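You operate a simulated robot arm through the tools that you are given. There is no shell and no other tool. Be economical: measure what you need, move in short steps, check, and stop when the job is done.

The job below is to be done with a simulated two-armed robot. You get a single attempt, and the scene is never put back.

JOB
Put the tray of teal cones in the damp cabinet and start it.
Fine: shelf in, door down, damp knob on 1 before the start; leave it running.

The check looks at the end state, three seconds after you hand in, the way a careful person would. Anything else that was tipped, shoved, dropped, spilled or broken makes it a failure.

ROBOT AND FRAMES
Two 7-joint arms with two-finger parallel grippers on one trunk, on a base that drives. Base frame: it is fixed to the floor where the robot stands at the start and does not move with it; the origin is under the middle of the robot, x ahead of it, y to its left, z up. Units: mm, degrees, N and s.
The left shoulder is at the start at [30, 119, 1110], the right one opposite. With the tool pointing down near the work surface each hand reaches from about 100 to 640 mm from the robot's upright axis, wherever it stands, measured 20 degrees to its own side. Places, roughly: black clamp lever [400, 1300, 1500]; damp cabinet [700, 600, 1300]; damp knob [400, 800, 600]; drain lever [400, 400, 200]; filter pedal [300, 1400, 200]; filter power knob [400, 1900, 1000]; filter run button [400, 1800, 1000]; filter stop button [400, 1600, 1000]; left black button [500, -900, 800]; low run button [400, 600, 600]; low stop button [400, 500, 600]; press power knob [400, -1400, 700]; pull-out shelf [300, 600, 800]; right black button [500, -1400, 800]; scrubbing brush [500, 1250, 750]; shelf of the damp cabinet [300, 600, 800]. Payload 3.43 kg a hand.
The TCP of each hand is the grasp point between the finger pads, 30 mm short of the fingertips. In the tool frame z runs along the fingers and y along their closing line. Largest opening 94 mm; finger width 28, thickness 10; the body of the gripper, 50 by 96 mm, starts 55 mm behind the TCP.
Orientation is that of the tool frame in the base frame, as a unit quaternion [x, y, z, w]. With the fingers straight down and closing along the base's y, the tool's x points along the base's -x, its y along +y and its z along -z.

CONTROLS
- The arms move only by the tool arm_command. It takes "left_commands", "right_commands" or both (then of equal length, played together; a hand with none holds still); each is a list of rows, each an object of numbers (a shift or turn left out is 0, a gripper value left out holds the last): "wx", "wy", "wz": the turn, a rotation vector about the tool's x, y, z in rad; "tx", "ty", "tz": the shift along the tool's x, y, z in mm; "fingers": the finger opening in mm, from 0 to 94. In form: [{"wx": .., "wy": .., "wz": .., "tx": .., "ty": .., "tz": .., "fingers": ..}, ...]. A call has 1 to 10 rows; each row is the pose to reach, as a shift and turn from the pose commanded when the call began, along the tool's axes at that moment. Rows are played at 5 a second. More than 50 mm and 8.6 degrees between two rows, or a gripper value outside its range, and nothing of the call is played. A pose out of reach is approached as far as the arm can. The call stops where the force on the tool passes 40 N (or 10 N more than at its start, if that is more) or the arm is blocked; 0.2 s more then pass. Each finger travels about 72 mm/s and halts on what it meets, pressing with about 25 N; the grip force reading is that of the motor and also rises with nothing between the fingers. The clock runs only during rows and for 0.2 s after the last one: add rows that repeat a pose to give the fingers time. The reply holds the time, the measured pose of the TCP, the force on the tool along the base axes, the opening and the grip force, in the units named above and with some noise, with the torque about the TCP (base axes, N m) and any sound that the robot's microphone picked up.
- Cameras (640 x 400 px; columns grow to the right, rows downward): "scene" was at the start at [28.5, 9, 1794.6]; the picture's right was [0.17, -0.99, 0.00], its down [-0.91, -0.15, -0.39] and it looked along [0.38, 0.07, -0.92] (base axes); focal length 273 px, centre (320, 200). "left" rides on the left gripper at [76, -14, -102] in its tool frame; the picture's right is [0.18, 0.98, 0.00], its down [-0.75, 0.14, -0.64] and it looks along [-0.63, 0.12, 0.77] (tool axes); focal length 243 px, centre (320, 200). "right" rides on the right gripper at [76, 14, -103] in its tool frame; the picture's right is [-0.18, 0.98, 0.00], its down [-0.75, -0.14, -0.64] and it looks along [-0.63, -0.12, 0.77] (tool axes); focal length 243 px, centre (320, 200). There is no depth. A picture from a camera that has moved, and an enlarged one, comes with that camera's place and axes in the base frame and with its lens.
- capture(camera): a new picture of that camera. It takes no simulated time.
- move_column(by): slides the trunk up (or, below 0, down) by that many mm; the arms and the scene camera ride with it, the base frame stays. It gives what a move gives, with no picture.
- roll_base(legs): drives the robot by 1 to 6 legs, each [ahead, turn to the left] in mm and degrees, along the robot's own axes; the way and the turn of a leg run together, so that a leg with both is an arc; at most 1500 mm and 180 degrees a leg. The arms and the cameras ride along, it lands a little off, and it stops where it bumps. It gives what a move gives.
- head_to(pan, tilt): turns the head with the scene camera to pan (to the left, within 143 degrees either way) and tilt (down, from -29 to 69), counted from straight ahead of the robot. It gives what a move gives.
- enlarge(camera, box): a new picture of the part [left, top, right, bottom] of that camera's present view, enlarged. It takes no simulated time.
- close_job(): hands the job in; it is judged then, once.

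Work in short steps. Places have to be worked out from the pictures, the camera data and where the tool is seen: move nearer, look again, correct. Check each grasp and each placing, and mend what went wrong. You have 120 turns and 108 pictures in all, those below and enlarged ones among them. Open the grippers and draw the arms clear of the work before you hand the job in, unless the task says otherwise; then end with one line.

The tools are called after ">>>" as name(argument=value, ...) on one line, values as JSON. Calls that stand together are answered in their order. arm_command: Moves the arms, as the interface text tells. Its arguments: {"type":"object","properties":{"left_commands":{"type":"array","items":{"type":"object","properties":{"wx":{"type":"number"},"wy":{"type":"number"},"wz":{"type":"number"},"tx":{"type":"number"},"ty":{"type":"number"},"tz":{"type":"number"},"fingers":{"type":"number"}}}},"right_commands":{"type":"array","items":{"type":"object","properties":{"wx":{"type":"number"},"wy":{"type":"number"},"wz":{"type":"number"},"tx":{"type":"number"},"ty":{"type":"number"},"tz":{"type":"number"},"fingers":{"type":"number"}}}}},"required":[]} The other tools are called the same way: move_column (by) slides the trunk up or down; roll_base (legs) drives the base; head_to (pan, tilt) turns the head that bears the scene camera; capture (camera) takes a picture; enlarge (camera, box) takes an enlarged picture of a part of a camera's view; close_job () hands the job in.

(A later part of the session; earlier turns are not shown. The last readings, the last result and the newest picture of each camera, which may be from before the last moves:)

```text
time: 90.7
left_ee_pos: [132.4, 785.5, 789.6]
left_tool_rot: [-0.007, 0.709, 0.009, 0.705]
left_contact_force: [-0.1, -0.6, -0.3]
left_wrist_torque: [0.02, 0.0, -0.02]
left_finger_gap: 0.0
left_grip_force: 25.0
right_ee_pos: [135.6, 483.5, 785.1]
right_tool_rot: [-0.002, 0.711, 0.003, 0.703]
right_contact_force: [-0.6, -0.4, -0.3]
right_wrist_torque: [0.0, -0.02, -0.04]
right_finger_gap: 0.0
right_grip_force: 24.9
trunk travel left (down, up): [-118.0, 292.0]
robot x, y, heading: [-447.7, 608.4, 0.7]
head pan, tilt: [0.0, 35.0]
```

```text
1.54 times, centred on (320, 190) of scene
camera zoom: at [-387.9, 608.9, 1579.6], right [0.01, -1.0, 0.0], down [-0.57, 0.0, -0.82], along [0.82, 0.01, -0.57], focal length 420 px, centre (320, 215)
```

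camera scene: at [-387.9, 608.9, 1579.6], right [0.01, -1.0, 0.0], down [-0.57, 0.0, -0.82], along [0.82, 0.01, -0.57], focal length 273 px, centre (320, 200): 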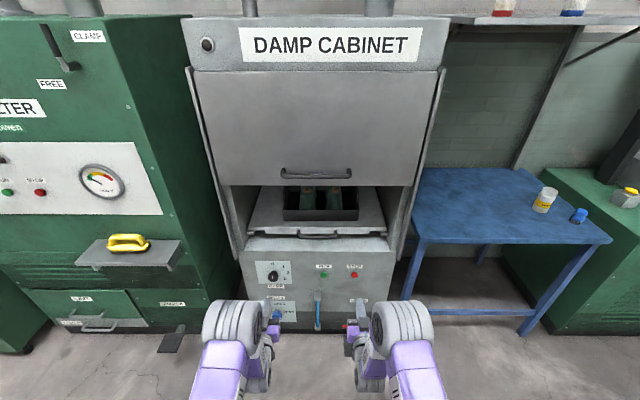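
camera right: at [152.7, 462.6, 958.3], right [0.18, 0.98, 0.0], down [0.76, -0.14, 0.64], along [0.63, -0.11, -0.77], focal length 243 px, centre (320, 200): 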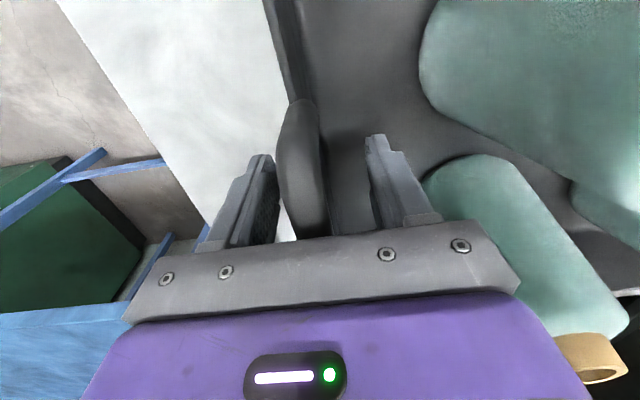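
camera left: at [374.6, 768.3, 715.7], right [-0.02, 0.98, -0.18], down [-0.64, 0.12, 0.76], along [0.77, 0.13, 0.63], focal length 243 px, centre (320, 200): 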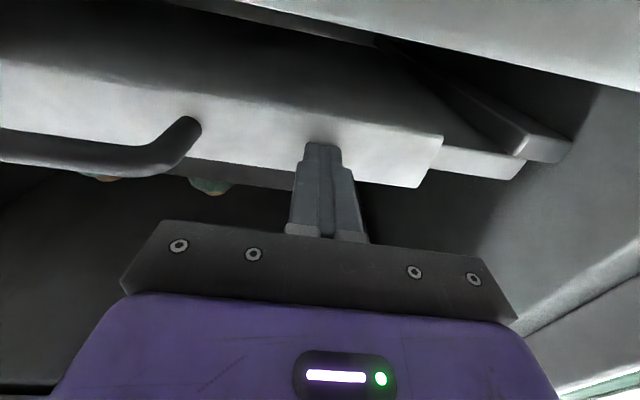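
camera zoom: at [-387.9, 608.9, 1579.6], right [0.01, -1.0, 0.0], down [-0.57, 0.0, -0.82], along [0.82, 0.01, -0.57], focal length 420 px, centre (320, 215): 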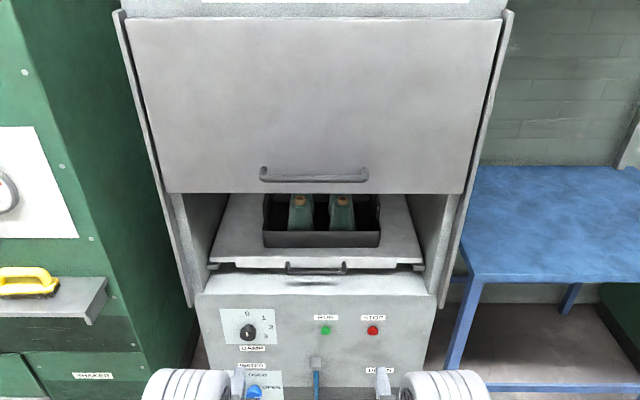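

The shelf is in and the panel shows: damp knob (0–3), green RUN and red STOP. I zoom in on the panel.

>>> enlarge(camera="scene", box=[240, 250, 390, 330])

>>> enlarge(camera="scene", box=[250, 252, 300, 292])

```text
4.27 times, centred on (315, 290) of scene
camera zoom: at [-387.9, 608.9, 1579.6], right [0.01, -1.0, 0.0], down [-0.57, 0.0, -0.82], along [0.82, 0.01, -0.57], focal length 1164 px, centre (341, -184)
```

zoom: 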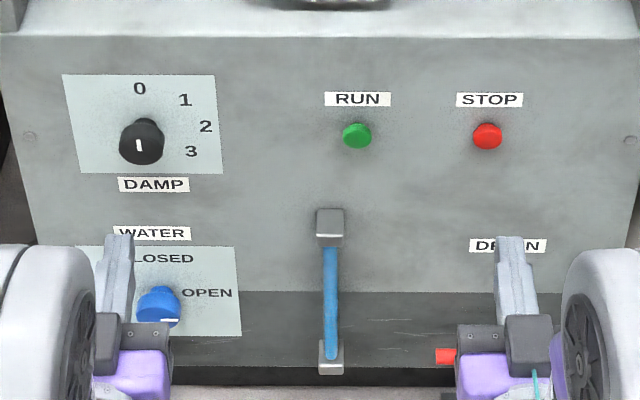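

```text
10.00 times, centred on (275, 272) of scene
camera zoom: at [-387.9, 608.9, 1579.6], right [0.01, -1.0, 0.0], down [-0.57, 0.0, -0.82], along [0.82, 0.01, -0.57], focal length 2727 px, centre (770, -520)
```

zoom: 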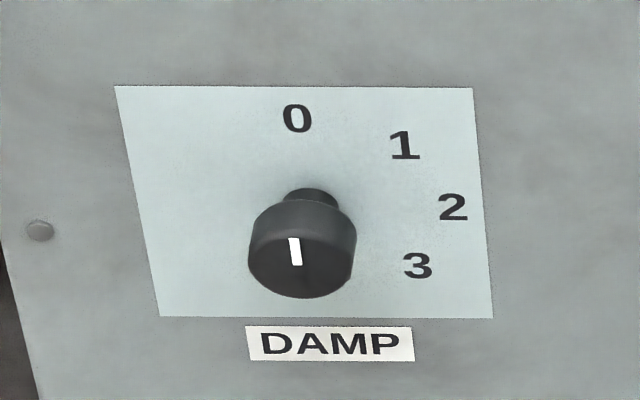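

Knob mark is at 0 with positions 45° apart; RUN is at about [457, 604, 565], knob about [430, 836, 578]. Door handle bar is about [414, 511–748, 1120]. I raise the trunk, move the left hand to the middle above bar height and draw the right hand back.

>>> move_column(by=290)

>>> arm_command(left_commands=[{"ty": -20, "tx": -10}, {"ty": -40, "tx": -20}, {"ty": -60, "tx": -30}, {"ty": -80, "tx": -40}, {"ty": -100, "tx": -50}, {"ty": -120, "tx": -60}, {"ty": -140, "tx": -75}, {"ty": -155, "tx": -90}, {"ty": -155, "tx": -90}], right_commands=[{"tz": -30, "ty": -10}, {"tz": -60, "ty": -20}, {"tz": -90, "ty": -30}, {"tz": -120, "ty": -40}, {"tz": -150, "ty": -50}, {"tz": -180, "ty": -60}, {"tz": -200, "ty": -70}, {"tz": -220, "ty": -80}, {"tz": -220, "ty": -80}])

>>> head_to(pan=0, tilt=40)

>>> capture(camera="scene")

>>> capture(camera="left")

```text
time: 93.6
left_ee_pos: [132.9, 782.7, 1081.0]
left_tool_rot: [-0.007, 0.709, 0.009, 0.705]
left_contact_force: [0.7, -0.3, -0.8]
left_wrist_torque: [0.01, -0.01, -0.02]
left_finger_gap: 0.0
left_grip_force: 25.0
right_ee_pos: [134.0, 483.9, 1075.8]
right_tool_rot: [-0.002, 0.711, 0.002, 0.703]
right_contact_force: [-0.6, 0.1, -0.3]
right_wrist_torque: [-0.03, 0.01, -0.01]
right_finger_gap: 0.1
right_grip_force: 24.6
trunk travel left (down, up): [-408.0, 2.0]
robot x, y, heading: [-447.6, 610.8, 0.6]
head pan, tilt: [0.0, 35.0]
```

```text
time: 95.8
left_ee_pos: [137.7, 629.5, 1169.8]
left_tool_rot: [-0.007, 0.709, 0.01, 0.705]
left_contact_force: [0.7, -0.4, -0.2]
left_wrist_torque: [0.0, 0.01, -0.01]
left_finger_gap: 0.1
left_grip_force: 25.4
right_ee_pos: [-57.5, 411.1, 1103.6]
right_tool_rot: [0.006, 0.669, 0.011, 0.743]
right_contact_force: [1.5, -1.0, 0.0]
right_wrist_torque: [0.03, -0.03, 0.0]
right_finger_gap: 0.3
right_grip_force: 25.1
trunk travel left (down, up): [-408.0, 2.0]
robot x, y, heading: [-444.0, 607.8, 0.5]
head pan, tilt: [0.0, 35.0]
stopped in row 9 (right hand): the arm was blocked; the commanded pose is now the measured one
```

```text
time: 96.5
left_ee_pos: [137.9, 630.2, 1170.1]
left_tool_rot: [-0.008, 0.709, 0.01, 0.705]
left_contact_force: [0.1, -0.4, -0.8]
left_wrist_torque: [-0.02, -0.01, 0.01]
left_finger_gap: 0.1
left_grip_force: 25.6
right_ee_pos: [-57.5, 411.2, 1103.4]
right_tool_rot: [0.006, 0.669, 0.01, 0.743]
right_contact_force: [-0.1, -0.2, -0.4]
right_wrist_torque: [-0.03, -0.03, 0.0]
right_finger_gap: 0.0
right_grip_force: 24.5
trunk travel left (down, up): [-408.0, 2.0]
robot x, y, heading: [-447.9, 608.7, 0.7]
head pan, tilt: [0.0, 40.0]
```

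```text
42 pictures are left
camera scene: at [-391.0, 609.0, 1862.1], right [0.01, -1.0, 0.0], down [-0.64, -0.01, -0.77], along [0.77, 0.01, -0.64], focal length 273 px, centre (320, 200)
```

scene: 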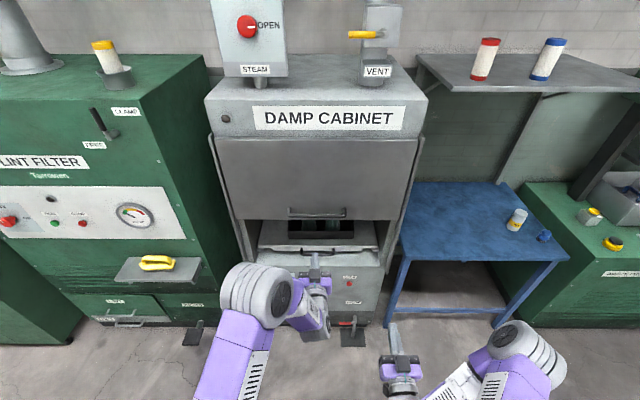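

```text
41 pictures are left
camera left: at [35.0, 612.2, 1094.2], right [-0.02, 0.98, -0.18], down [-0.64, 0.12, 0.76], along [0.77, 0.13, 0.63], focal length 243 px, centre (320, 200)
```

left: 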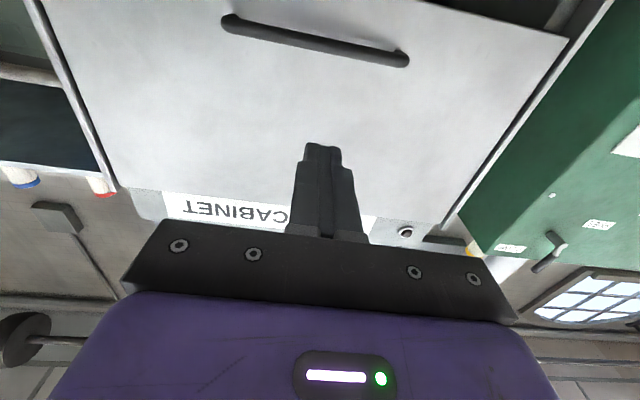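

The bar reads z≈1125–1140 at y 505–752; my hand is centred at y=630. I raise the hand 12 mm and drive closer, stopping short of the bar.

>>> arm_command(left_commands=[{"tx": -12}, {"tx": -12}])

>>> roll_base(legs=[[215, 0]])

>>> capture(camera="left")

>>> enlarge(camera="scene", box=[200, 100, 440, 340])

```text
time: 97.1
left_ee_pos: [137.8, 629.2, 1181.1]
left_tool_rot: [-0.006, 0.71, 0.01, 0.705]
left_contact_force: [-0.1, 0.2, -0.3]
left_wrist_torque: [0.01, 0.01, -0.02]
left_finger_gap: 0.0
left_grip_force: 25.1
right_ee_pos: [-56.5, 412.0, 1102.5]
right_tool_rot: [0.005, 0.669, 0.011, 0.743]
right_contact_force: [0.0, 0.5, -0.7]
right_wrist_torque: [0.0, 0.01, 0.02]
right_finger_gap: 0.0
right_grip_force: 25.4
trunk travel left (down, up): [-408.0, 2.0]
robot x, y, heading: [-448.8, 608.2, 0.6]
head pan, tilt: [0.0, 40.0]
```

```text
time: 98.8
left_ee_pos: [353.4, 632.1, 1181.5]
left_tool_rot: [-0.008, 0.709, 0.01, 0.705]
left_contact_force: [-0.1, 0.0, -0.6]
left_wrist_torque: [-0.05, 0.01, -0.01]
left_finger_gap: 0.0
left_grip_force: 25.6
right_ee_pos: [158.9, 414.4, 1103.3]
right_tool_rot: [0.005, 0.67, 0.011, 0.742]
right_contact_force: [0.4, -0.1, -0.3]
right_wrist_torque: [-0.06, 0.01, 0.0]
right_finger_gap: 0.1
right_grip_force: 25.3
trunk travel left (down, up): [-408.0, 2.0]
robot x, y, heading: [-235.8, 609.0, 0.4]
head pan, tilt: [0.0, 40.0]
```

```text
40 pictures are left
camera left: at [250.3, 614.4, 1106.1], right [-0.03, 0.98, -0.18], down [-0.64, 0.12, 0.76], along [0.77, 0.13, 0.63], focal length 243 px, centre (320, 200)
```

left: 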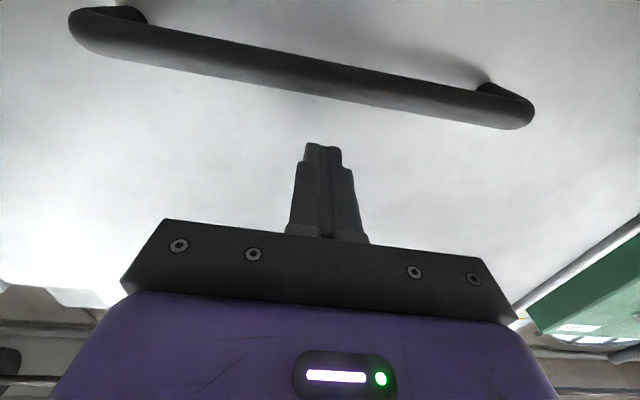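

```text
1.67 times, centred on (320, 220) of scene
camera zoom: at [-175.4, 610.9, 1862.1], right [0.01, -1.0, 0.0], down [-0.64, -0.01, -0.77], along [0.77, 0.01, -0.64], focal length 454 px, centre (320, 167)
```

zoom: 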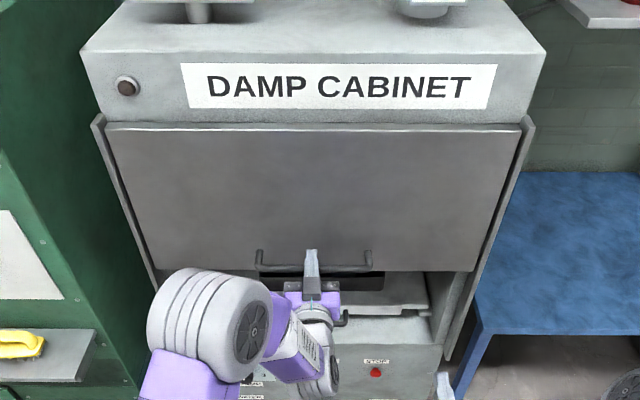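

The bar is at x≈380, z≈1133. I move the fingertips 24 mm forward (over the bar) and then down onto it.

>>> arm_command(left_commands=[{"tz": 12}, {"tz": 24}, {"tz": 24, "tx": 12}, {"tz": 24, "tx": 22}, {"tz": 24, "tx": 30}, {"tz": 24, "tx": 40}, {"tz": 24, "tx": 55}, {"tz": 24, "tx": 70}])

>>> capture(camera="left")

```text
time: 100.6
left_ee_pos: [375.6, 632.0, 1109.9]
left_tool_rot: [-0.007, 0.71, 0.01, 0.704]
left_contact_force: [-0.8, -0.6, 0.3]
left_wrist_torque: [-0.03, 0.03, -0.03]
left_finger_gap: 0.1
left_grip_force: 24.6
right_ee_pos: [158.8, 413.2, 1102.7]
right_tool_rot: [0.005, 0.669, 0.011, 0.743]
right_contact_force: [0.2, -0.1, 0.3]
right_wrist_torque: [-0.01, 0.02, -0.02]
right_finger_gap: 0.0
right_grip_force: 25.4
trunk travel left (down, up): [-408.0, 2.0]
robot x, y, heading: [-230.6, 610.1, 0.7]
head pan, tilt: [0.0, 40.0]
```

```text
38 pictures are left
camera left: at [272.8, 615.3, 1035.2], right [-0.03, 0.98, -0.18], down [-0.64, 0.12, 0.76], along [0.77, 0.13, 0.63], focal length 243 px, centre (320, 200)
```

left: 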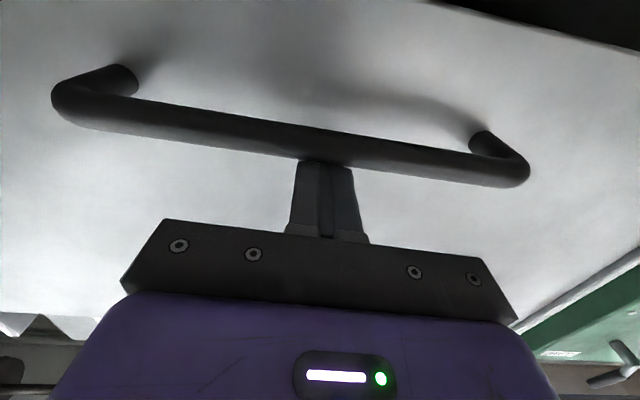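

The finger is hooked over the bar and the door follows down with little force. I keep pushing down.

>>> arm_command(left_commands=[{"tx": 20}, {"tx": 40}, {"tx": 60}, {"tx": 80}, {"tx": 100}, {"tx": 120}, {"tx": 140}, {"tx": 160}, {"tx": 175}, {"tx": 190}])

>>> capture(camera="scene")

```text
time: 102.8
left_ee_pos: [375.2, 633.0, 920.5]
left_tool_rot: [-0.007, 0.709, 0.01, 0.705]
left_contact_force: [0.1, 0.2, 0.8]
left_wrist_torque: [0.01, -0.01, -0.01]
left_finger_gap: 0.0
left_grip_force: 24.5
right_ee_pos: [158.9, 413.2, 1102.8]
right_tool_rot: [0.005, 0.67, 0.01, 0.742]
right_contact_force: [0.6, 0.5, 0.4]
right_wrist_torque: [0.01, 0.0, 0.0]
right_finger_gap: 0.0
right_grip_force: 24.7
trunk travel left (down, up): [-408.0, 2.0]
robot x, y, heading: [-228.7, 613.0, 0.2]
head pan, tilt: [0.0, 40.0]
```

```text
37 pictures are left
camera scene: at [-175.8, 610.9, 1862.1], right [0.01, -1.0, 0.0], down [-0.64, -0.01, -0.77], along [0.77, 0.01, -0.64], focal length 273 px, centre (320, 200)
```

scene: 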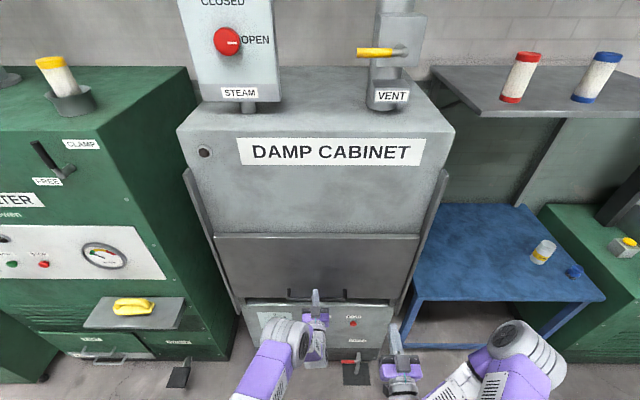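

The door is nearly down; I push on in small steps to the stop.

>>> arm_command(left_commands=[{"tx": 8}, {"tx": 16}, {"tx": 24}, {"tx": 32}, {"tx": 40}, {"tx": 48}, {"tx": 56}, {"tx": 64}, {"tx": 72}, {"tx": 80}])

>>> enlarge(camera="scene", box=[200, 220, 440, 380])

```text
time: 105.0
left_ee_pos: [374.6, 633.6, 858.1]
left_tool_rot: [-0.007, 0.71, 0.01, 0.704]
left_contact_force: [-1.1, -0.5, 0.7]
left_wrist_torque: [0.03, -0.01, -0.01]
left_finger_gap: 0.2
left_grip_force: 24.7
left hand out of reach, approached as far as the arm can: row 9, 10
right_ee_pos: [159.0, 412.7, 1103.0]
right_tool_rot: [0.005, 0.67, 0.011, 0.743]
right_contact_force: [-0.1, -0.4, 0.5]
right_wrist_torque: [0.02, -0.01, -0.01]
right_finger_gap: 0.0
right_grip_force: 25.4
trunk travel left (down, up): [-408.0, 2.0]
robot x, y, heading: [-232.6, 612.4, 0.7]
head pan, tilt: [0.0, 40.0]
```

```text
2.50 times, centred on (320, 300) of scene
camera zoom: at [-175.8, 610.9, 1862.1], right [0.01, -1.0, 0.0], down [-0.64, -0.01, -0.77], along [0.77, 0.01, -0.64], focal length 682 px, centre (320, -50)
```

zoom: 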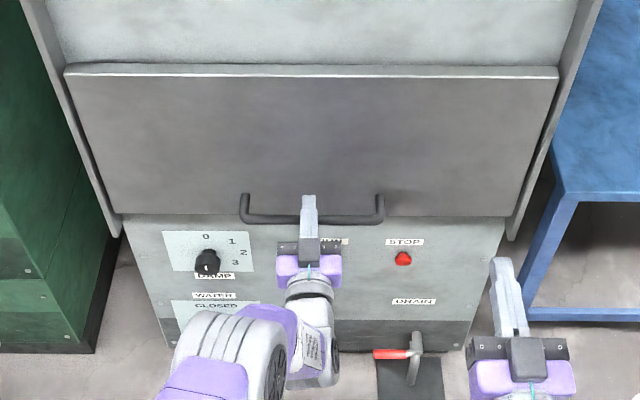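

The arm reached its lower limit, so I continue down with the trunk in small steps.

>>> move_column(by=-15)

>>> move_column(by=-15)

>>> enlarge(camera="scene", box=[200, 220, 440, 380])

```text
time: 105.6
left_ee_pos: [374.9, 633.6, 842.4]
left_tool_rot: [-0.008, 0.71, 0.011, 0.704]
left_contact_force: [-0.9, -0.5, 0.7]
left_wrist_torque: [0.0, -0.06, 0.02]
left_finger_gap: 0.0
left_grip_force: 25.3
right_ee_pos: [158.9, 413.7, 1087.6]
right_tool_rot: [0.006, 0.669, 0.01, 0.743]
right_contact_force: [1.1, 0.8, -0.5]
right_wrist_torque: [0.02, 0.01, 0.01]
right_finger_gap: 0.0
right_grip_force: 25.4
trunk travel left (down, up): [-393.0, 17.0]
robot x, y, heading: [-230.9, 613.5, 0.2]
head pan, tilt: [0.0, 40.0]
```

```text
time: 106.2
left_ee_pos: [375.8, 634.4, 826.5]
left_tool_rot: [-0.008, 0.709, 0.01, 0.705]
left_contact_force: [0.0, 0.3, -0.1]
left_wrist_torque: [0.03, -0.02, -0.03]
left_finger_gap: 0.1
left_grip_force: 25.0
right_ee_pos: [159.4, 413.7, 1072.5]
right_tool_rot: [0.005, 0.67, 0.01, 0.742]
right_contact_force: [-0.1, -0.4, -0.2]
right_wrist_torque: [0.0, -0.01, -0.01]
right_finger_gap: 0.0
right_grip_force: 24.6
trunk travel left (down, up): [-378.0, 32.0]
robot x, y, heading: [-236.1, 609.4, 0.4]
head pan, tilt: [0.0, 40.0]
```

```text
2.50 times, centred on (320, 300) of scene
camera zoom: at [-175.5, 610.9, 1832.1], right [0.01, -1.0, 0.0], down [-0.64, -0.01, -0.77], along [0.77, 0.01, -0.64], focal length 682 px, centre (320, -50)
```

zoom: 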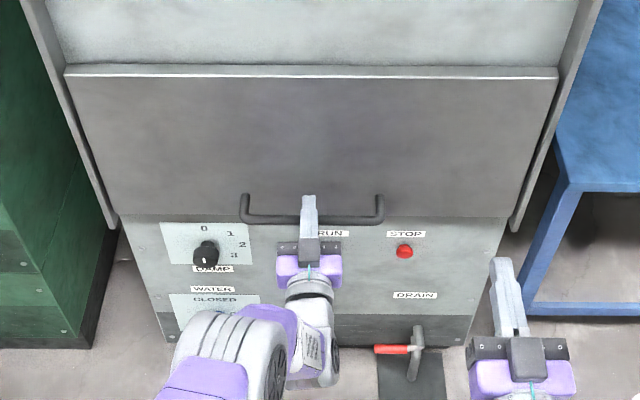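

>>> move_column(by=-12)

>>> move_column(by=-12)

>>> enlarge(camera="scene", box=[200, 220, 440, 380])

```text
time: 106.8
left_ee_pos: [375.0, 633.4, 815.6]
left_tool_rot: [-0.008, 0.709, 0.01, 0.705]
left_contact_force: [0.6, -0.6, -0.4]
left_wrist_torque: [0.0, 0.02, 0.01]
left_finger_gap: 0.2
left_grip_force: 24.2
right_ee_pos: [159.5, 413.8, 1059.6]
right_tool_rot: [0.006, 0.669, 0.01, 0.743]
right_contact_force: [1.2, -0.7, 0.3]
right_wrist_torque: [0.01, -0.01, 0.02]
right_finger_gap: 0.0
right_grip_force: 25.3
trunk travel left (down, up): [-366.0, 44.0]
robot x, y, heading: [-234.5, 610.8, 0.6]
head pan, tilt: [0.0, 40.0]
```

```text
time: 107.4
left_ee_pos: [374.4, 633.3, 803.0]
left_tool_rot: [-0.007, 0.709, 0.009, 0.705]
left_contact_force: [0.5, 0.0, 1.2]
left_wrist_torque: [-0.02, -0.02, 0.01]
left_finger_gap: 0.0
left_grip_force: 24.6
right_ee_pos: [158.5, 414.7, 1048.1]
right_tool_rot: [0.006, 0.669, 0.01, 0.743]
right_contact_force: [0.2, -0.2, 0.1]
right_wrist_torque: [-0.01, 0.02, 0.01]
right_finger_gap: 0.0
right_grip_force: 25.0
trunk travel left (down, up): [-354.0, 56.0]
robot x, y, heading: [-235.0, 608.8, 0.7]
head pan, tilt: [0.0, 40.0]
```

```text
2.50 times, centred on (320, 300) of scene
camera zoom: at [-175.9, 611.0, 1808.1], right [0.01, -1.0, 0.0], down [-0.64, -0.01, -0.77], along [0.77, 0.01, -0.64], focal length 682 px, centre (320, -50)
```

zoom: 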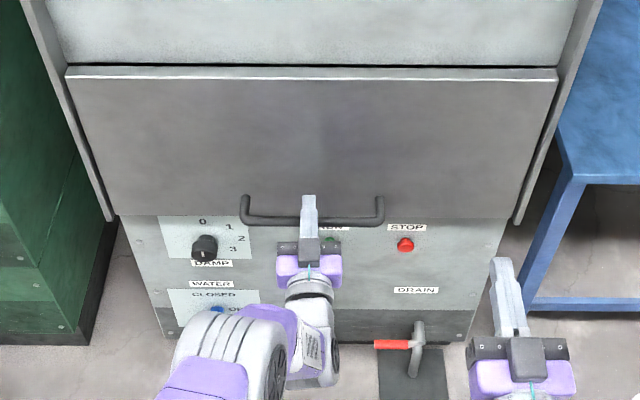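

>>> move_column(by=-8)

>>> enlarge(camera="scene", box=[200, 220, 440, 380])

```text
time: 108.0
left_ee_pos: [374.3, 634.0, 798.5]
left_tool_rot: [-0.008, 0.707, 0.01, 0.707]
left_contact_force: [-3.8, 1.1, 8.4]
left_wrist_torque: [-0.1, 0.03, -0.04]
left_finger_gap: 0.0
left_grip_force: 25.2
right_ee_pos: [158.3, 414.0, 1040.3]
right_tool_rot: [0.005, 0.669, 0.011, 0.743]
right_contact_force: [0.1, 0.2, -0.2]
right_wrist_torque: [0.01, 0.0, -0.01]
right_finger_gap: 0.0
right_grip_force: 25.1
trunk travel left (down, up): [-346.0, 64.0]
robot x, y, heading: [-229.3, 611.3, 0.5]
head pan, tilt: [0.0, 40.0]
```

```text
2.50 times, centred on (320, 300) of scene
camera zoom: at [-177.2, 611.1, 1800.3], right [0.01, -1.0, 0.0], down [-0.64, -0.01, -0.77], along [0.77, 0.01, -0.64], focal length 682 px, centre (320, -50)
```

zoom: 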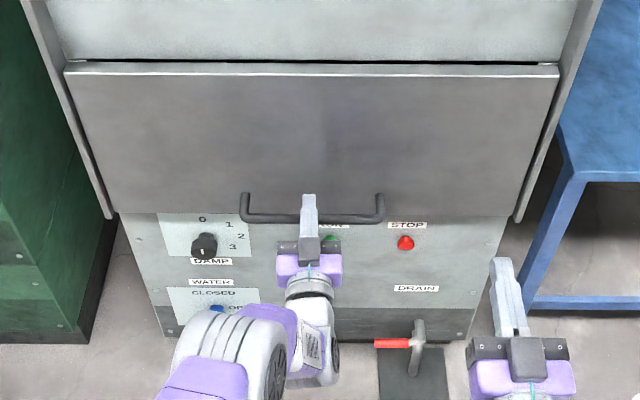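

The door is at its stop (upward reaction, no further travel). I lift off the bar, back away 180 mm, lower the trunk to knob height and shift the left hand to y≈836 with open fingers.

>>> move_column(by=35)

>>> roll_base(legs=[[-220, 0]])

>>> move_column(by=-250)

>>> arm_command(left_commands=[{"ty": 25, "fingers": 80}, {"ty": 50}, {"ty": 75}, {"ty": 100}, {"ty": 125}, {"ty": 150}, {"ty": 175}, {"ty": 200}, {"ty": 200}])

>>> capture(camera="left")

>>> capture(camera="scene")

```text
time: 108.8
left_ee_pos: [375.0, 633.7, 829.7]
left_tool_rot: [-0.007, 0.709, 0.009, 0.705]
left_contact_force: [0.0, 0.1, -0.5]
left_wrist_torque: [0.0, -0.02, 0.0]
left_finger_gap: 0.0
left_grip_force: 24.3
right_ee_pos: [159.4, 414.2, 1074.3]
right_tool_rot: [0.006, 0.669, 0.01, 0.743]
right_contact_force: [0.9, -0.1, 0.4]
right_wrist_torque: [0.03, -0.02, 0.04]
right_finger_gap: 0.2
right_grip_force: 24.9
trunk travel left (down, up): [-381.0, 29.0]
robot x, y, heading: [-234.0, 607.4, 0.4]
head pan, tilt: [0.0, 40.0]
```

```text
time: 110.5
left_ee_pos: [158.3, 632.2, 831.3]
left_tool_rot: [-0.007, 0.709, 0.009, 0.705]
left_contact_force: [0.0, -0.6, 0.3]
left_wrist_torque: [0.01, 0.0, 0.0]
left_finger_gap: 0.1
left_grip_force: 25.4
right_ee_pos: [-59.3, 411.8, 1075.6]
right_tool_rot: [0.005, 0.669, 0.011, 0.743]
right_contact_force: [-1.0, -0.3, -0.2]
right_wrist_torque: [0.02, 0.05, -0.01]
right_finger_gap: 0.0
right_grip_force: 24.8
trunk travel left (down, up): [-381.0, 29.0]
robot x, y, heading: [-448.5, 610.5, 0.5]
head pan, tilt: [0.0, 40.0]
```

```text
time: 113.0
left_ee_pos: [158.3, 631.9, 581.6]
left_tool_rot: [-0.007, 0.709, 0.009, 0.705]
left_contact_force: [-0.4, 0.2, -0.7]
left_wrist_torque: [-0.01, 0.0, -0.01]
left_finger_gap: 0.1
left_grip_force: 25.0
right_ee_pos: [-58.3, 412.2, 825.3]
right_tool_rot: [0.005, 0.669, 0.011, 0.743]
right_contact_force: [-0.2, -0.1, -0.6]
right_wrist_torque: [-0.02, -0.01, 0.0]
right_finger_gap: 0.1
right_grip_force: 24.6
trunk travel left (down, up): [-131.0, 279.0]
robot x, y, heading: [-448.8, 610.2, 0.7]
head pan, tilt: [0.0, 40.0]
```

```text
time: 115.0
left_ee_pos: [152.9, 833.7, 579.8]
left_tool_rot: [-0.008, 0.709, 0.011, 0.705]
left_contact_force: [-0.5, 0.2, -0.4]
left_wrist_torque: [-0.01, 0.0, -0.02]
left_finger_gap: 80.4
left_grip_force: 0.1
right_ee_pos: [-57.8, 412.6, 825.8]
right_tool_rot: [0.006, 0.669, 0.01, 0.743]
right_contact_force: [0.6, 0.5, 0.1]
right_wrist_torque: [0.0, -0.03, -0.02]
right_finger_gap: 0.3
right_grip_force: 25.0
trunk travel left (down, up): [-131.0, 279.0]
robot x, y, heading: [-447.4, 607.5, 0.4]
head pan, tilt: [0.0, 40.0]
```

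```text
32 pictures are left
camera left: at [50.8, 815.1, 505.5], right [-0.03, 0.98, -0.18], down [-0.64, 0.12, 0.76], along [0.77, 0.14, 0.63], focal length 243 px, centre (320, 200)
```

left: 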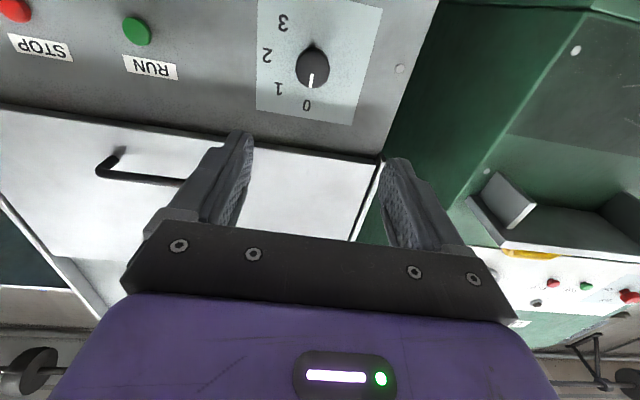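

```text
31 pictures are left
camera scene: at [-392.3, 608.8, 1585.1], right [0.01, -1.0, 0.0], down [-0.64, -0.01, -0.77], along [0.77, 0.01, -0.64], focal length 273 px, centre (320, 200)
```

scene: 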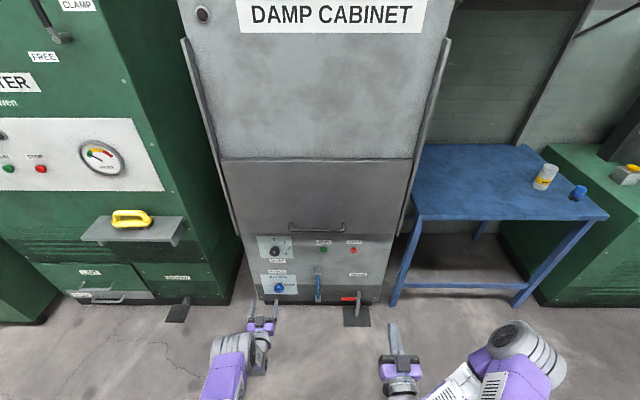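

The knob centre lies near y≈830, z≈581, well aligned with the open fingers. I drive 190 mm closer and check.

>>> roll_base(legs=[[190, 0]])

>>> capture(camera="left")

```text
time: 116.6
left_ee_pos: [341.5, 832.8, 580.8]
left_tool_rot: [-0.008, 0.709, 0.01, 0.705]
left_contact_force: [-0.3, 0.0, -0.1]
left_wrist_torque: [0.01, 0.0, -0.01]
left_finger_gap: 80.3
left_grip_force: 0.0
right_ee_pos: [130.2, 413.1, 826.2]
right_tool_rot: [0.006, 0.669, 0.01, 0.743]
right_contact_force: [0.5, -0.8, 0.7]
right_wrist_torque: [-0.01, -0.02, 0.0]
right_finger_gap: 0.0
right_grip_force: 25.3
trunk travel left (down, up): [-131.0, 279.0]
robot x, y, heading: [-260.2, 604.0, 0.4]
head pan, tilt: [0.0, 40.0]
```

```text
30 pictures are left
camera left: at [239.1, 816.3, 505.2], right [-0.03, 0.98, -0.18], down [-0.64, 0.12, 0.76], along [0.77, 0.13, 0.63], focal length 243 px, centre (320, 200)
```

left: 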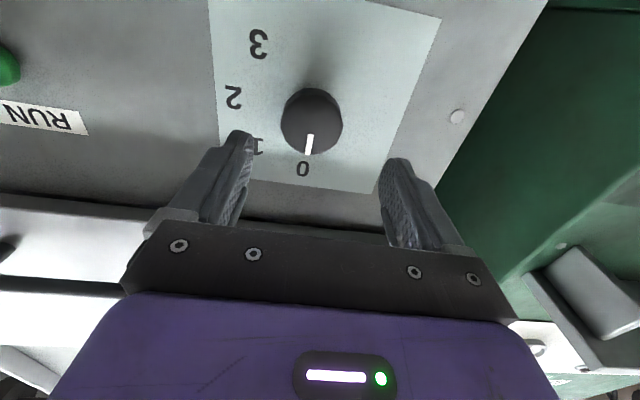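

Knob face is at [425, 828, 580]. I advance 76 mm and shift 5 mm to the right so the pads straddle the knob.

>>> arm_command(left_commands=[{"tz": 15, "ty": -5}, {"tz": 30, "ty": -5}, {"tz": 45, "ty": -5}, {"tz": 60, "ty": -5}, {"tz": 68, "ty": -5}, {"tz": 76, "ty": -5}, {"tz": 76, "ty": -5}])

>>> capture(camera="left")

```text
time: 118.2
left_ee_pos: [416.5, 832.7, 580.9]
left_tool_rot: [-0.007, 0.709, 0.009, 0.705]
left_contact_force: [0.2, 0.5, -0.2]
left_wrist_torque: [0.0, 0.03, -0.03]
left_finger_gap: 80.0
left_grip_force: 0.1
right_ee_pos: [130.3, 413.2, 825.5]
right_tool_rot: [0.006, 0.669, 0.01, 0.743]
right_contact_force: [-0.3, -0.6, -0.4]
right_wrist_torque: [-0.02, 0.02, 0.0]
right_finger_gap: 0.1
right_grip_force: 25.4
trunk travel left (down, up): [-131.0, 279.0]
robot x, y, heading: [-261.5, 611.9, 0.5]
head pan, tilt: [0.0, 40.0]
```

```text
29 pictures are left
camera left: at [314.7, 813.3, 505.6], right [-0.03, 0.98, -0.18], down [-0.64, 0.12, 0.76], along [0.77, 0.13, 0.63], focal length 243 px, centre (320, 200)
```

left: 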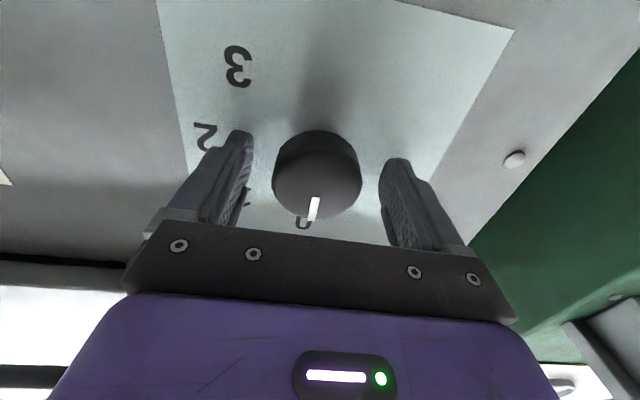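

The pads straddle the knob, centred. I close the fingers.

>>> arm_command(left_commands=[{"tz": 4, "fingers": 60}, {"tz": 4, "fingers": 20}, {"tz": 4, "fingers": 20}, {"tz": 4, "fingers": 20}, {"tz": 4, "fingers": 20}])

```text
time: 119.4
left_ee_pos: [418.7, 830.3, 581.6]
left_tool_rot: [-0.006, 0.709, 0.009, 0.705]
left_contact_force: [-1.8, -8.9, -1.0]
left_wrist_torque: [0.02, -0.19, -0.26]
left_finger_gap: 47.6
left_grip_force: 45.2
right_ee_pos: [129.8, 413.1, 826.4]
right_tool_rot: [0.005, 0.67, 0.01, 0.742]
right_contact_force: [-0.4, 0.0, -0.4]
right_wrist_torque: [0.0, -0.01, 0.02]
right_finger_gap: 0.2
right_grip_force: 24.7
trunk travel left (down, up): [-131.0, 279.0]
robot x, y, heading: [-260.3, 612.9, 0.4]
head pan, tilt: [0.0, 40.0]
```

Gripped at 47.6 mm. I roll +45° about the tool z axis (clockwise seen from the front).

>>> arm_command(left_commands=[{"wz": 0.13}, {"wz": 0.26}, {"wz": 0.39}, {"wz": 0.52}, {"wz": 0.65}, {"wz": 0.785}, {"wz": 0.785}])

>>> capture(camera="left")

>>> enlarge(camera="scene", box=[230, 220, 330, 300])

```text
time: 121.0
left_ee_pos: [420.5, 827.5, 581.1]
left_tool_rot: [0.269, 0.658, 0.277, 0.647]
left_contact_force: [-0.9, -23.7, -5.5]
left_wrist_torque: [-0.03, -0.19, -0.29]
left_finger_gap: 47.3
left_grip_force: 45.3
right_ee_pos: [129.0, 412.0, 825.1]
right_tool_rot: [0.006, 0.67, 0.011, 0.743]
right_contact_force: [-0.1, 0.7, -0.3]
right_wrist_torque: [0.0, 0.0, -0.01]
right_finger_gap: 0.1
right_grip_force: 25.0
trunk travel left (down, up): [-131.0, 279.0]
robot x, y, heading: [-259.6, 610.4, 0.4]
head pan, tilt: [0.0, 40.0]
```

```text
28 pictures are left
camera left: at [315.7, 868.9, 519.1], right [-0.01, 0.82, 0.57], down [-0.63, -0.45, 0.64], along [0.78, -0.35, 0.52], focal length 243 px, centre (320, 200)
```

left: 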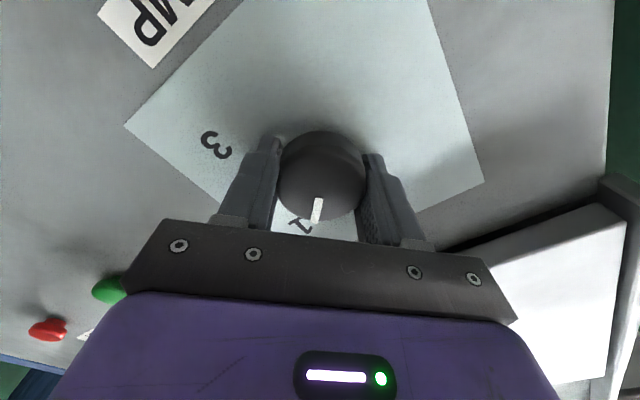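

```text
5.00 times, centred on (280, 260) of scene
camera zoom: at [-203.9, 608.7, 1585.1], right [0.01, -1.0, 0.0], down [-0.64, 0.0, -0.77], along [0.77, 0.01, -0.64], focal length 1363 px, centre (520, -100)
```

zoom: 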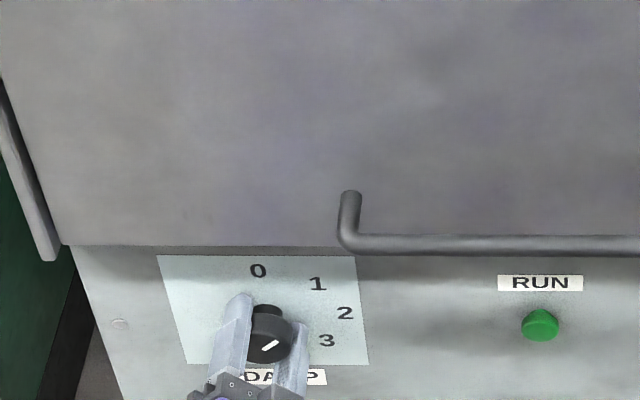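

The mark turned to 1. I open the fingers and back off along the tool axis, then verify.

>>> arm_command(left_commands=[{"fingers": 60}, {"fingers": 80}, {"fingers": 80}, {"tz": -30}, {"tz": -60}, {"tz": -90}, {"tz": -120}, {"tz": -150}])

>>> enlarge(camera="scene", box=[240, 230, 390, 330])

>>> capture(camera="left")

```text
time: 122.8
left_ee_pos: [270.0, 827.3, 582.4]
left_tool_rot: [0.264, 0.658, 0.279, 0.648]
left_contact_force: [0.5, 0.3, 0.3]
left_wrist_torque: [0.0, -0.01, -0.02]
left_finger_gap: 79.8
left_grip_force: 0.1
right_ee_pos: [129.3, 413.2, 824.8]
right_tool_rot: [0.005, 0.669, 0.011, 0.743]
right_contact_force: [-1.0, 0.2, -0.2]
right_wrist_torque: [-0.01, -0.04, 0.03]
right_finger_gap: 0.0
right_grip_force: 25.2
trunk travel left (down, up): [-131.0, 279.0]
robot x, y, heading: [-261.5, 611.2, 0.5]
head pan, tilt: [0.0, 40.0]
```

```text
4.00 times, centred on (315, 280) of scene
camera zoom: at [-204.6, 610.6, 1585.1], right [0.01, -1.0, 0.0], down [-0.64, -0.01, -0.77], along [0.77, 0.01, -0.64], focal length 1091 px, centre (340, -120)
```

zoom: 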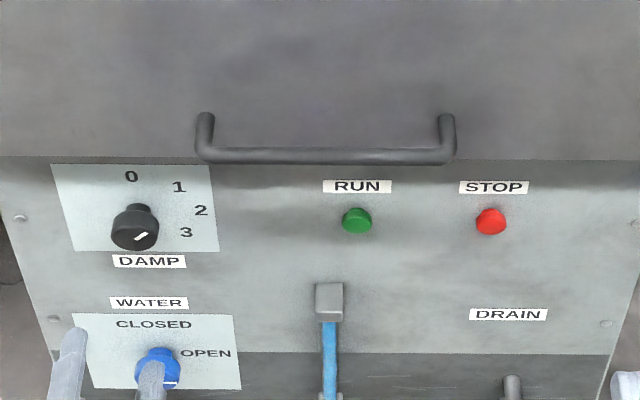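

```text
25 pictures are left
camera left: at [166.7, 867.9, 518.9], right [-0.02, 0.82, 0.57], down [-0.63, -0.45, 0.63], along [0.78, -0.35, 0.52], focal length 243 px, centre (320, 200)
```

left: 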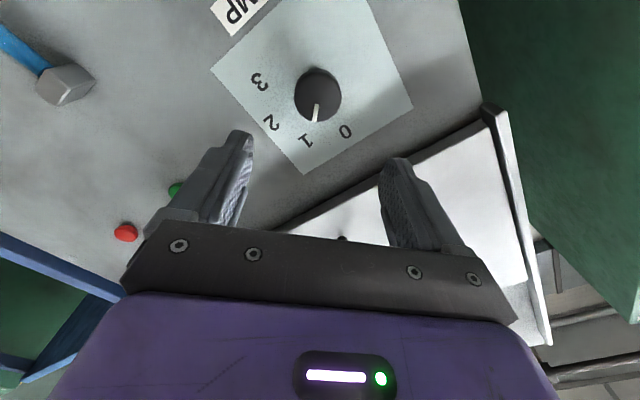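

The damp knob mark now points at 1. I roll the left hand back, close its fingers, and shift it in front of RUN (about [447, 598, 577]).

>>> arm_command(left_commands=[{"wz": -0.13, "fingers": 0}, {"wz": -0.26}, {"wz": -0.39}, {"wz": -0.52}, {"wz": -0.65}, {"wz": -0.785}, {"wz": -0.785}])

>>> arm_command(left_commands=[{"ty": -25}, {"ty": -50}, {"ty": -75}, {"ty": -100}, {"ty": -125}, {"ty": -150}, {"ty": -175}, {"ty": -200}, {"ty": -225}, {"ty": -229}])

>>> capture(camera="left")

```text
time: 124.4
left_ee_pos: [271.5, 827.1, 581.5]
left_tool_rot: [-0.008, 0.709, 0.009, 0.705]
left_contact_force: [-0.1, 0.7, 0.3]
left_wrist_torque: [0.02, 0.01, 0.03]
left_finger_gap: 0.0
left_grip_force: 24.9
right_ee_pos: [130.3, 414.3, 826.0]
right_tool_rot: [0.006, 0.669, 0.01, 0.743]
right_contact_force: [-0.2, -0.1, 0.0]
right_wrist_torque: [0.01, 0.0, -0.02]
right_finger_gap: 0.0
right_grip_force: 24.8
trunk travel left (down, up): [-131.0, 279.0]
robot x, y, heading: [-257.6, 611.7, 0.4]
head pan, tilt: [0.0, 40.0]
```

```text
time: 126.6
left_ee_pos: [276.3, 598.3, 581.2]
left_tool_rot: [-0.008, 0.709, 0.01, 0.705]
left_contact_force: [-0.6, -0.4, 0.1]
left_wrist_torque: [-0.01, -0.01, -0.01]
left_finger_gap: 0.0
left_grip_force: 25.0
right_ee_pos: [129.2, 413.4, 826.5]
right_tool_rot: [0.005, 0.669, 0.01, 0.743]
right_contact_force: [-0.2, 0.2, -0.1]
right_wrist_torque: [0.04, 0.02, 0.0]
right_finger_gap: 0.1
right_grip_force: 24.8
trunk travel left (down, up): [-131.0, 279.0]
robot x, y, heading: [-263.6, 607.1, 0.3]
head pan, tilt: [0.0, 40.0]
```

```text
24 pictures are left
camera left: at [174.6, 580.7, 505.2], right [-0.03, 0.98, -0.18], down [-0.64, 0.12, 0.76], along [0.77, 0.13, 0.63], focal length 243 px, centre (320, 200)
```

left: 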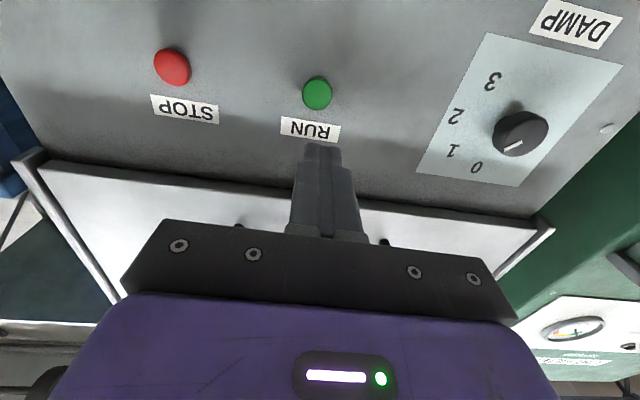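

RUN is dead ahead at [443, 597, 581]. I advance and press in small steps.

>>> arm_command(left_commands=[{"tz": 40}, {"tz": 80}, {"tz": 115}, {"tz": 125}, {"tz": 131}, {"tz": 136}, {"tz": 140}, {"tz": 144}, {"tz": 148}])

>>> capture(camera="left")

```text
time: 128.6
left_ee_pos: [391.2, 622.9, 606.4]
left_tool_rot: [-0.008, 0.709, 0.01, 0.705]
left_contact_force: [0.0, -0.3, 0.1]
left_wrist_torque: [-0.02, 0.0, 0.02]
left_finger_gap: 0.2
left_grip_force: 24.6
left hand out of reach, approached as far as the arm can: row 2, 3, 4, 5, 6, 7, 8, 9
right_ee_pos: [130.4, 412.6, 825.2]
right_tool_rot: [0.006, 0.669, 0.01, 0.743]
right_contact_force: [0.2, 0.0, 0.5]
right_wrist_torque: [0.01, 0.0, 0.01]
right_finger_gap: 0.0
right_grip_force: 25.4
trunk travel left (down, up): [-131.0, 279.0]
robot x, y, heading: [-260.4, 609.0, 0.4]
head pan, tilt: [0.0, 40.0]
```

```text
23 pictures are left
camera left: at [288.8, 605.3, 531.1], right [-0.02, 0.98, -0.18], down [-0.64, 0.12, 0.76], along [0.77, 0.13, 0.63], focal length 243 px, centre (320, 200)
```

left: 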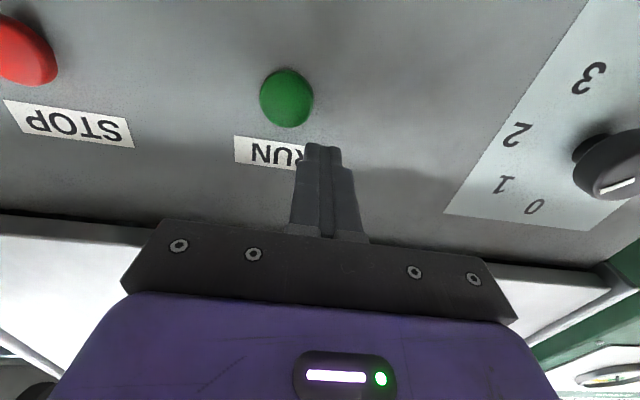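

Arm ran out of reach and drifted off line without touching. I pull it back and will use the base for the approach.

>>> arm_command(left_commands=[{"tz": -40}, {"tz": -80}, {"tz": -120}, {"tz": -120}])

```text
time: 129.6
left_ee_pos: [271.7, 619.5, 608.1]
left_tool_rot: [-0.009, 0.708, 0.011, 0.706]
left_contact_force: [-0.9, 0.9, 0.0]
left_wrist_torque: [-0.01, -0.02, 0.0]
left_finger_gap: 0.2
left_grip_force: 25.0
right_ee_pos: [130.9, 413.1, 824.7]
right_tool_rot: [0.006, 0.669, 0.01, 0.743]
right_contact_force: [-0.2, -0.1, 1.6]
right_wrist_torque: [-0.04, -0.04, 0.02]
right_finger_gap: 0.0
right_grip_force: 25.0
trunk travel left (down, up): [-131.0, 279.0]
robot x, y, heading: [-260.7, 612.1, 0.5]
head pan, tilt: [0.0, 40.0]
```

I restore y/z alignment and drive the base forward 110 mm.

>>> arm_command(left_commands=[{"ty": -11, "tx": 13}, {"ty": -22, "tx": 27}, {"ty": -22, "tx": 27}])

>>> roll_base(legs=[[110, 0]])

>>> capture(camera="left")

```text
time: 130.4
left_ee_pos: [271.9, 597.6, 582.1]
left_tool_rot: [-0.006, 0.709, 0.009, 0.705]
left_contact_force: [0.3, 0.6, 0.0]
left_wrist_torque: [0.04, -0.02, -0.02]
left_finger_gap: 0.0
left_grip_force: 25.1
right_ee_pos: [129.1, 414.0, 825.1]
right_tool_rot: [0.006, 0.669, 0.01, 0.743]
right_contact_force: [-0.5, -0.4, 0.0]
right_wrist_torque: [0.0, 0.0, 0.01]
right_finger_gap: 0.0
right_grip_force: 24.8
trunk travel left (down, up): [-131.0, 279.0]
robot x, y, heading: [-261.7, 610.8, 0.3]
head pan, tilt: [0.0, 40.0]
```

```text
time: 131.6
left_ee_pos: [382.4, 598.5, 580.7]
left_tool_rot: [-0.008, 0.71, 0.011, 0.704]
left_contact_force: [0.2, -0.6, -0.3]
left_wrist_torque: [0.01, 0.0, 0.0]
left_finger_gap: 0.1
left_grip_force: 25.0
right_ee_pos: [238.8, 413.9, 824.3]
right_tool_rot: [0.006, 0.669, 0.01, 0.743]
right_contact_force: [-0.1, -0.4, -0.5]
right_wrist_torque: [0.0, -0.04, 0.03]
right_finger_gap: 0.0
right_grip_force: 25.2
trunk travel left (down, up): [-131.0, 279.0]
robot x, y, heading: [-152.0, 613.4, 0.3]
head pan, tilt: [0.0, 40.0]
```

```text
22 pictures are left
camera left: at [279.4, 581.3, 504.8], right [-0.02, 0.98, -0.18], down [-0.64, 0.12, 0.76], along [0.77, 0.13, 0.63], focal length 243 px, centre (320, 200)
```

left: 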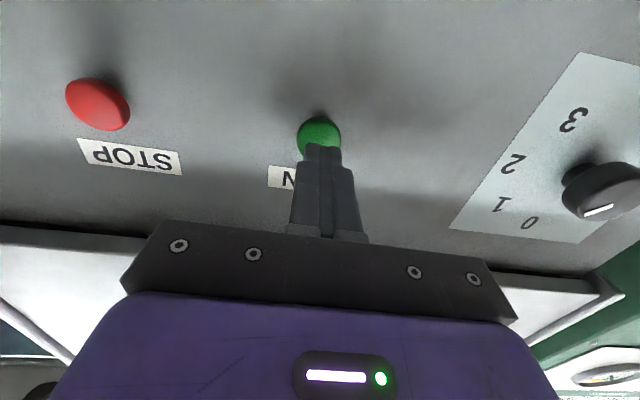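

The tip is lined up with the RUN button, a few tens of mm short. I press in small arm steps.

>>> arm_command(left_commands=[{"tz": 10}, {"tz": 18}, {"tz": 24}, {"tz": 28}, {"tz": 32}, {"tz": 36}, {"tz": 40}, {"tz": 44}, {"tz": 48}])

>>> capture(camera="left")

```text
time: 133.0
left_ee_pos: [410.8, 597.2, 577.4]
left_tool_rot: [-0.006, 0.711, 0.008, 0.703]
left_contact_force: [-26.9, 1.4, 8.4]
left_wrist_torque: [-0.14, -0.34, 0.06]
left_finger_gap: 0.0
left_grip_force: 25.2
right_ee_pos: [236.7, 414.0, 825.8]
right_tool_rot: [0.005, 0.668, 0.011, 0.744]
right_contact_force: [-0.1, -0.7, -0.1]
right_wrist_torque: [0.01, -0.01, -0.03]
right_finger_gap: 0.0
right_grip_force: 25.3
trunk travel left (down, up): [-131.0, 279.0]
robot x, y, heading: [-153.7, 610.7, 0.3]
head pan, tilt: [0.0, 40.0]
heard: click
stopped in row 7 (left hand): the force on the tool passed its limit at 43 N (the readings are from after the stop); the commanded pose is now the measured one
```

```text
21 pictures are left
camera left: at [307.9, 581.0, 502.3], right [-0.02, 0.98, -0.18], down [-0.64, 0.12, 0.76], along [0.77, 0.13, 0.62], focal length 243 px, centre (320, 200)
```

left: 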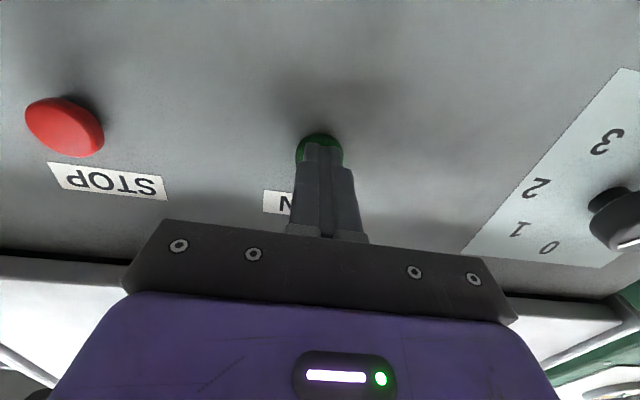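

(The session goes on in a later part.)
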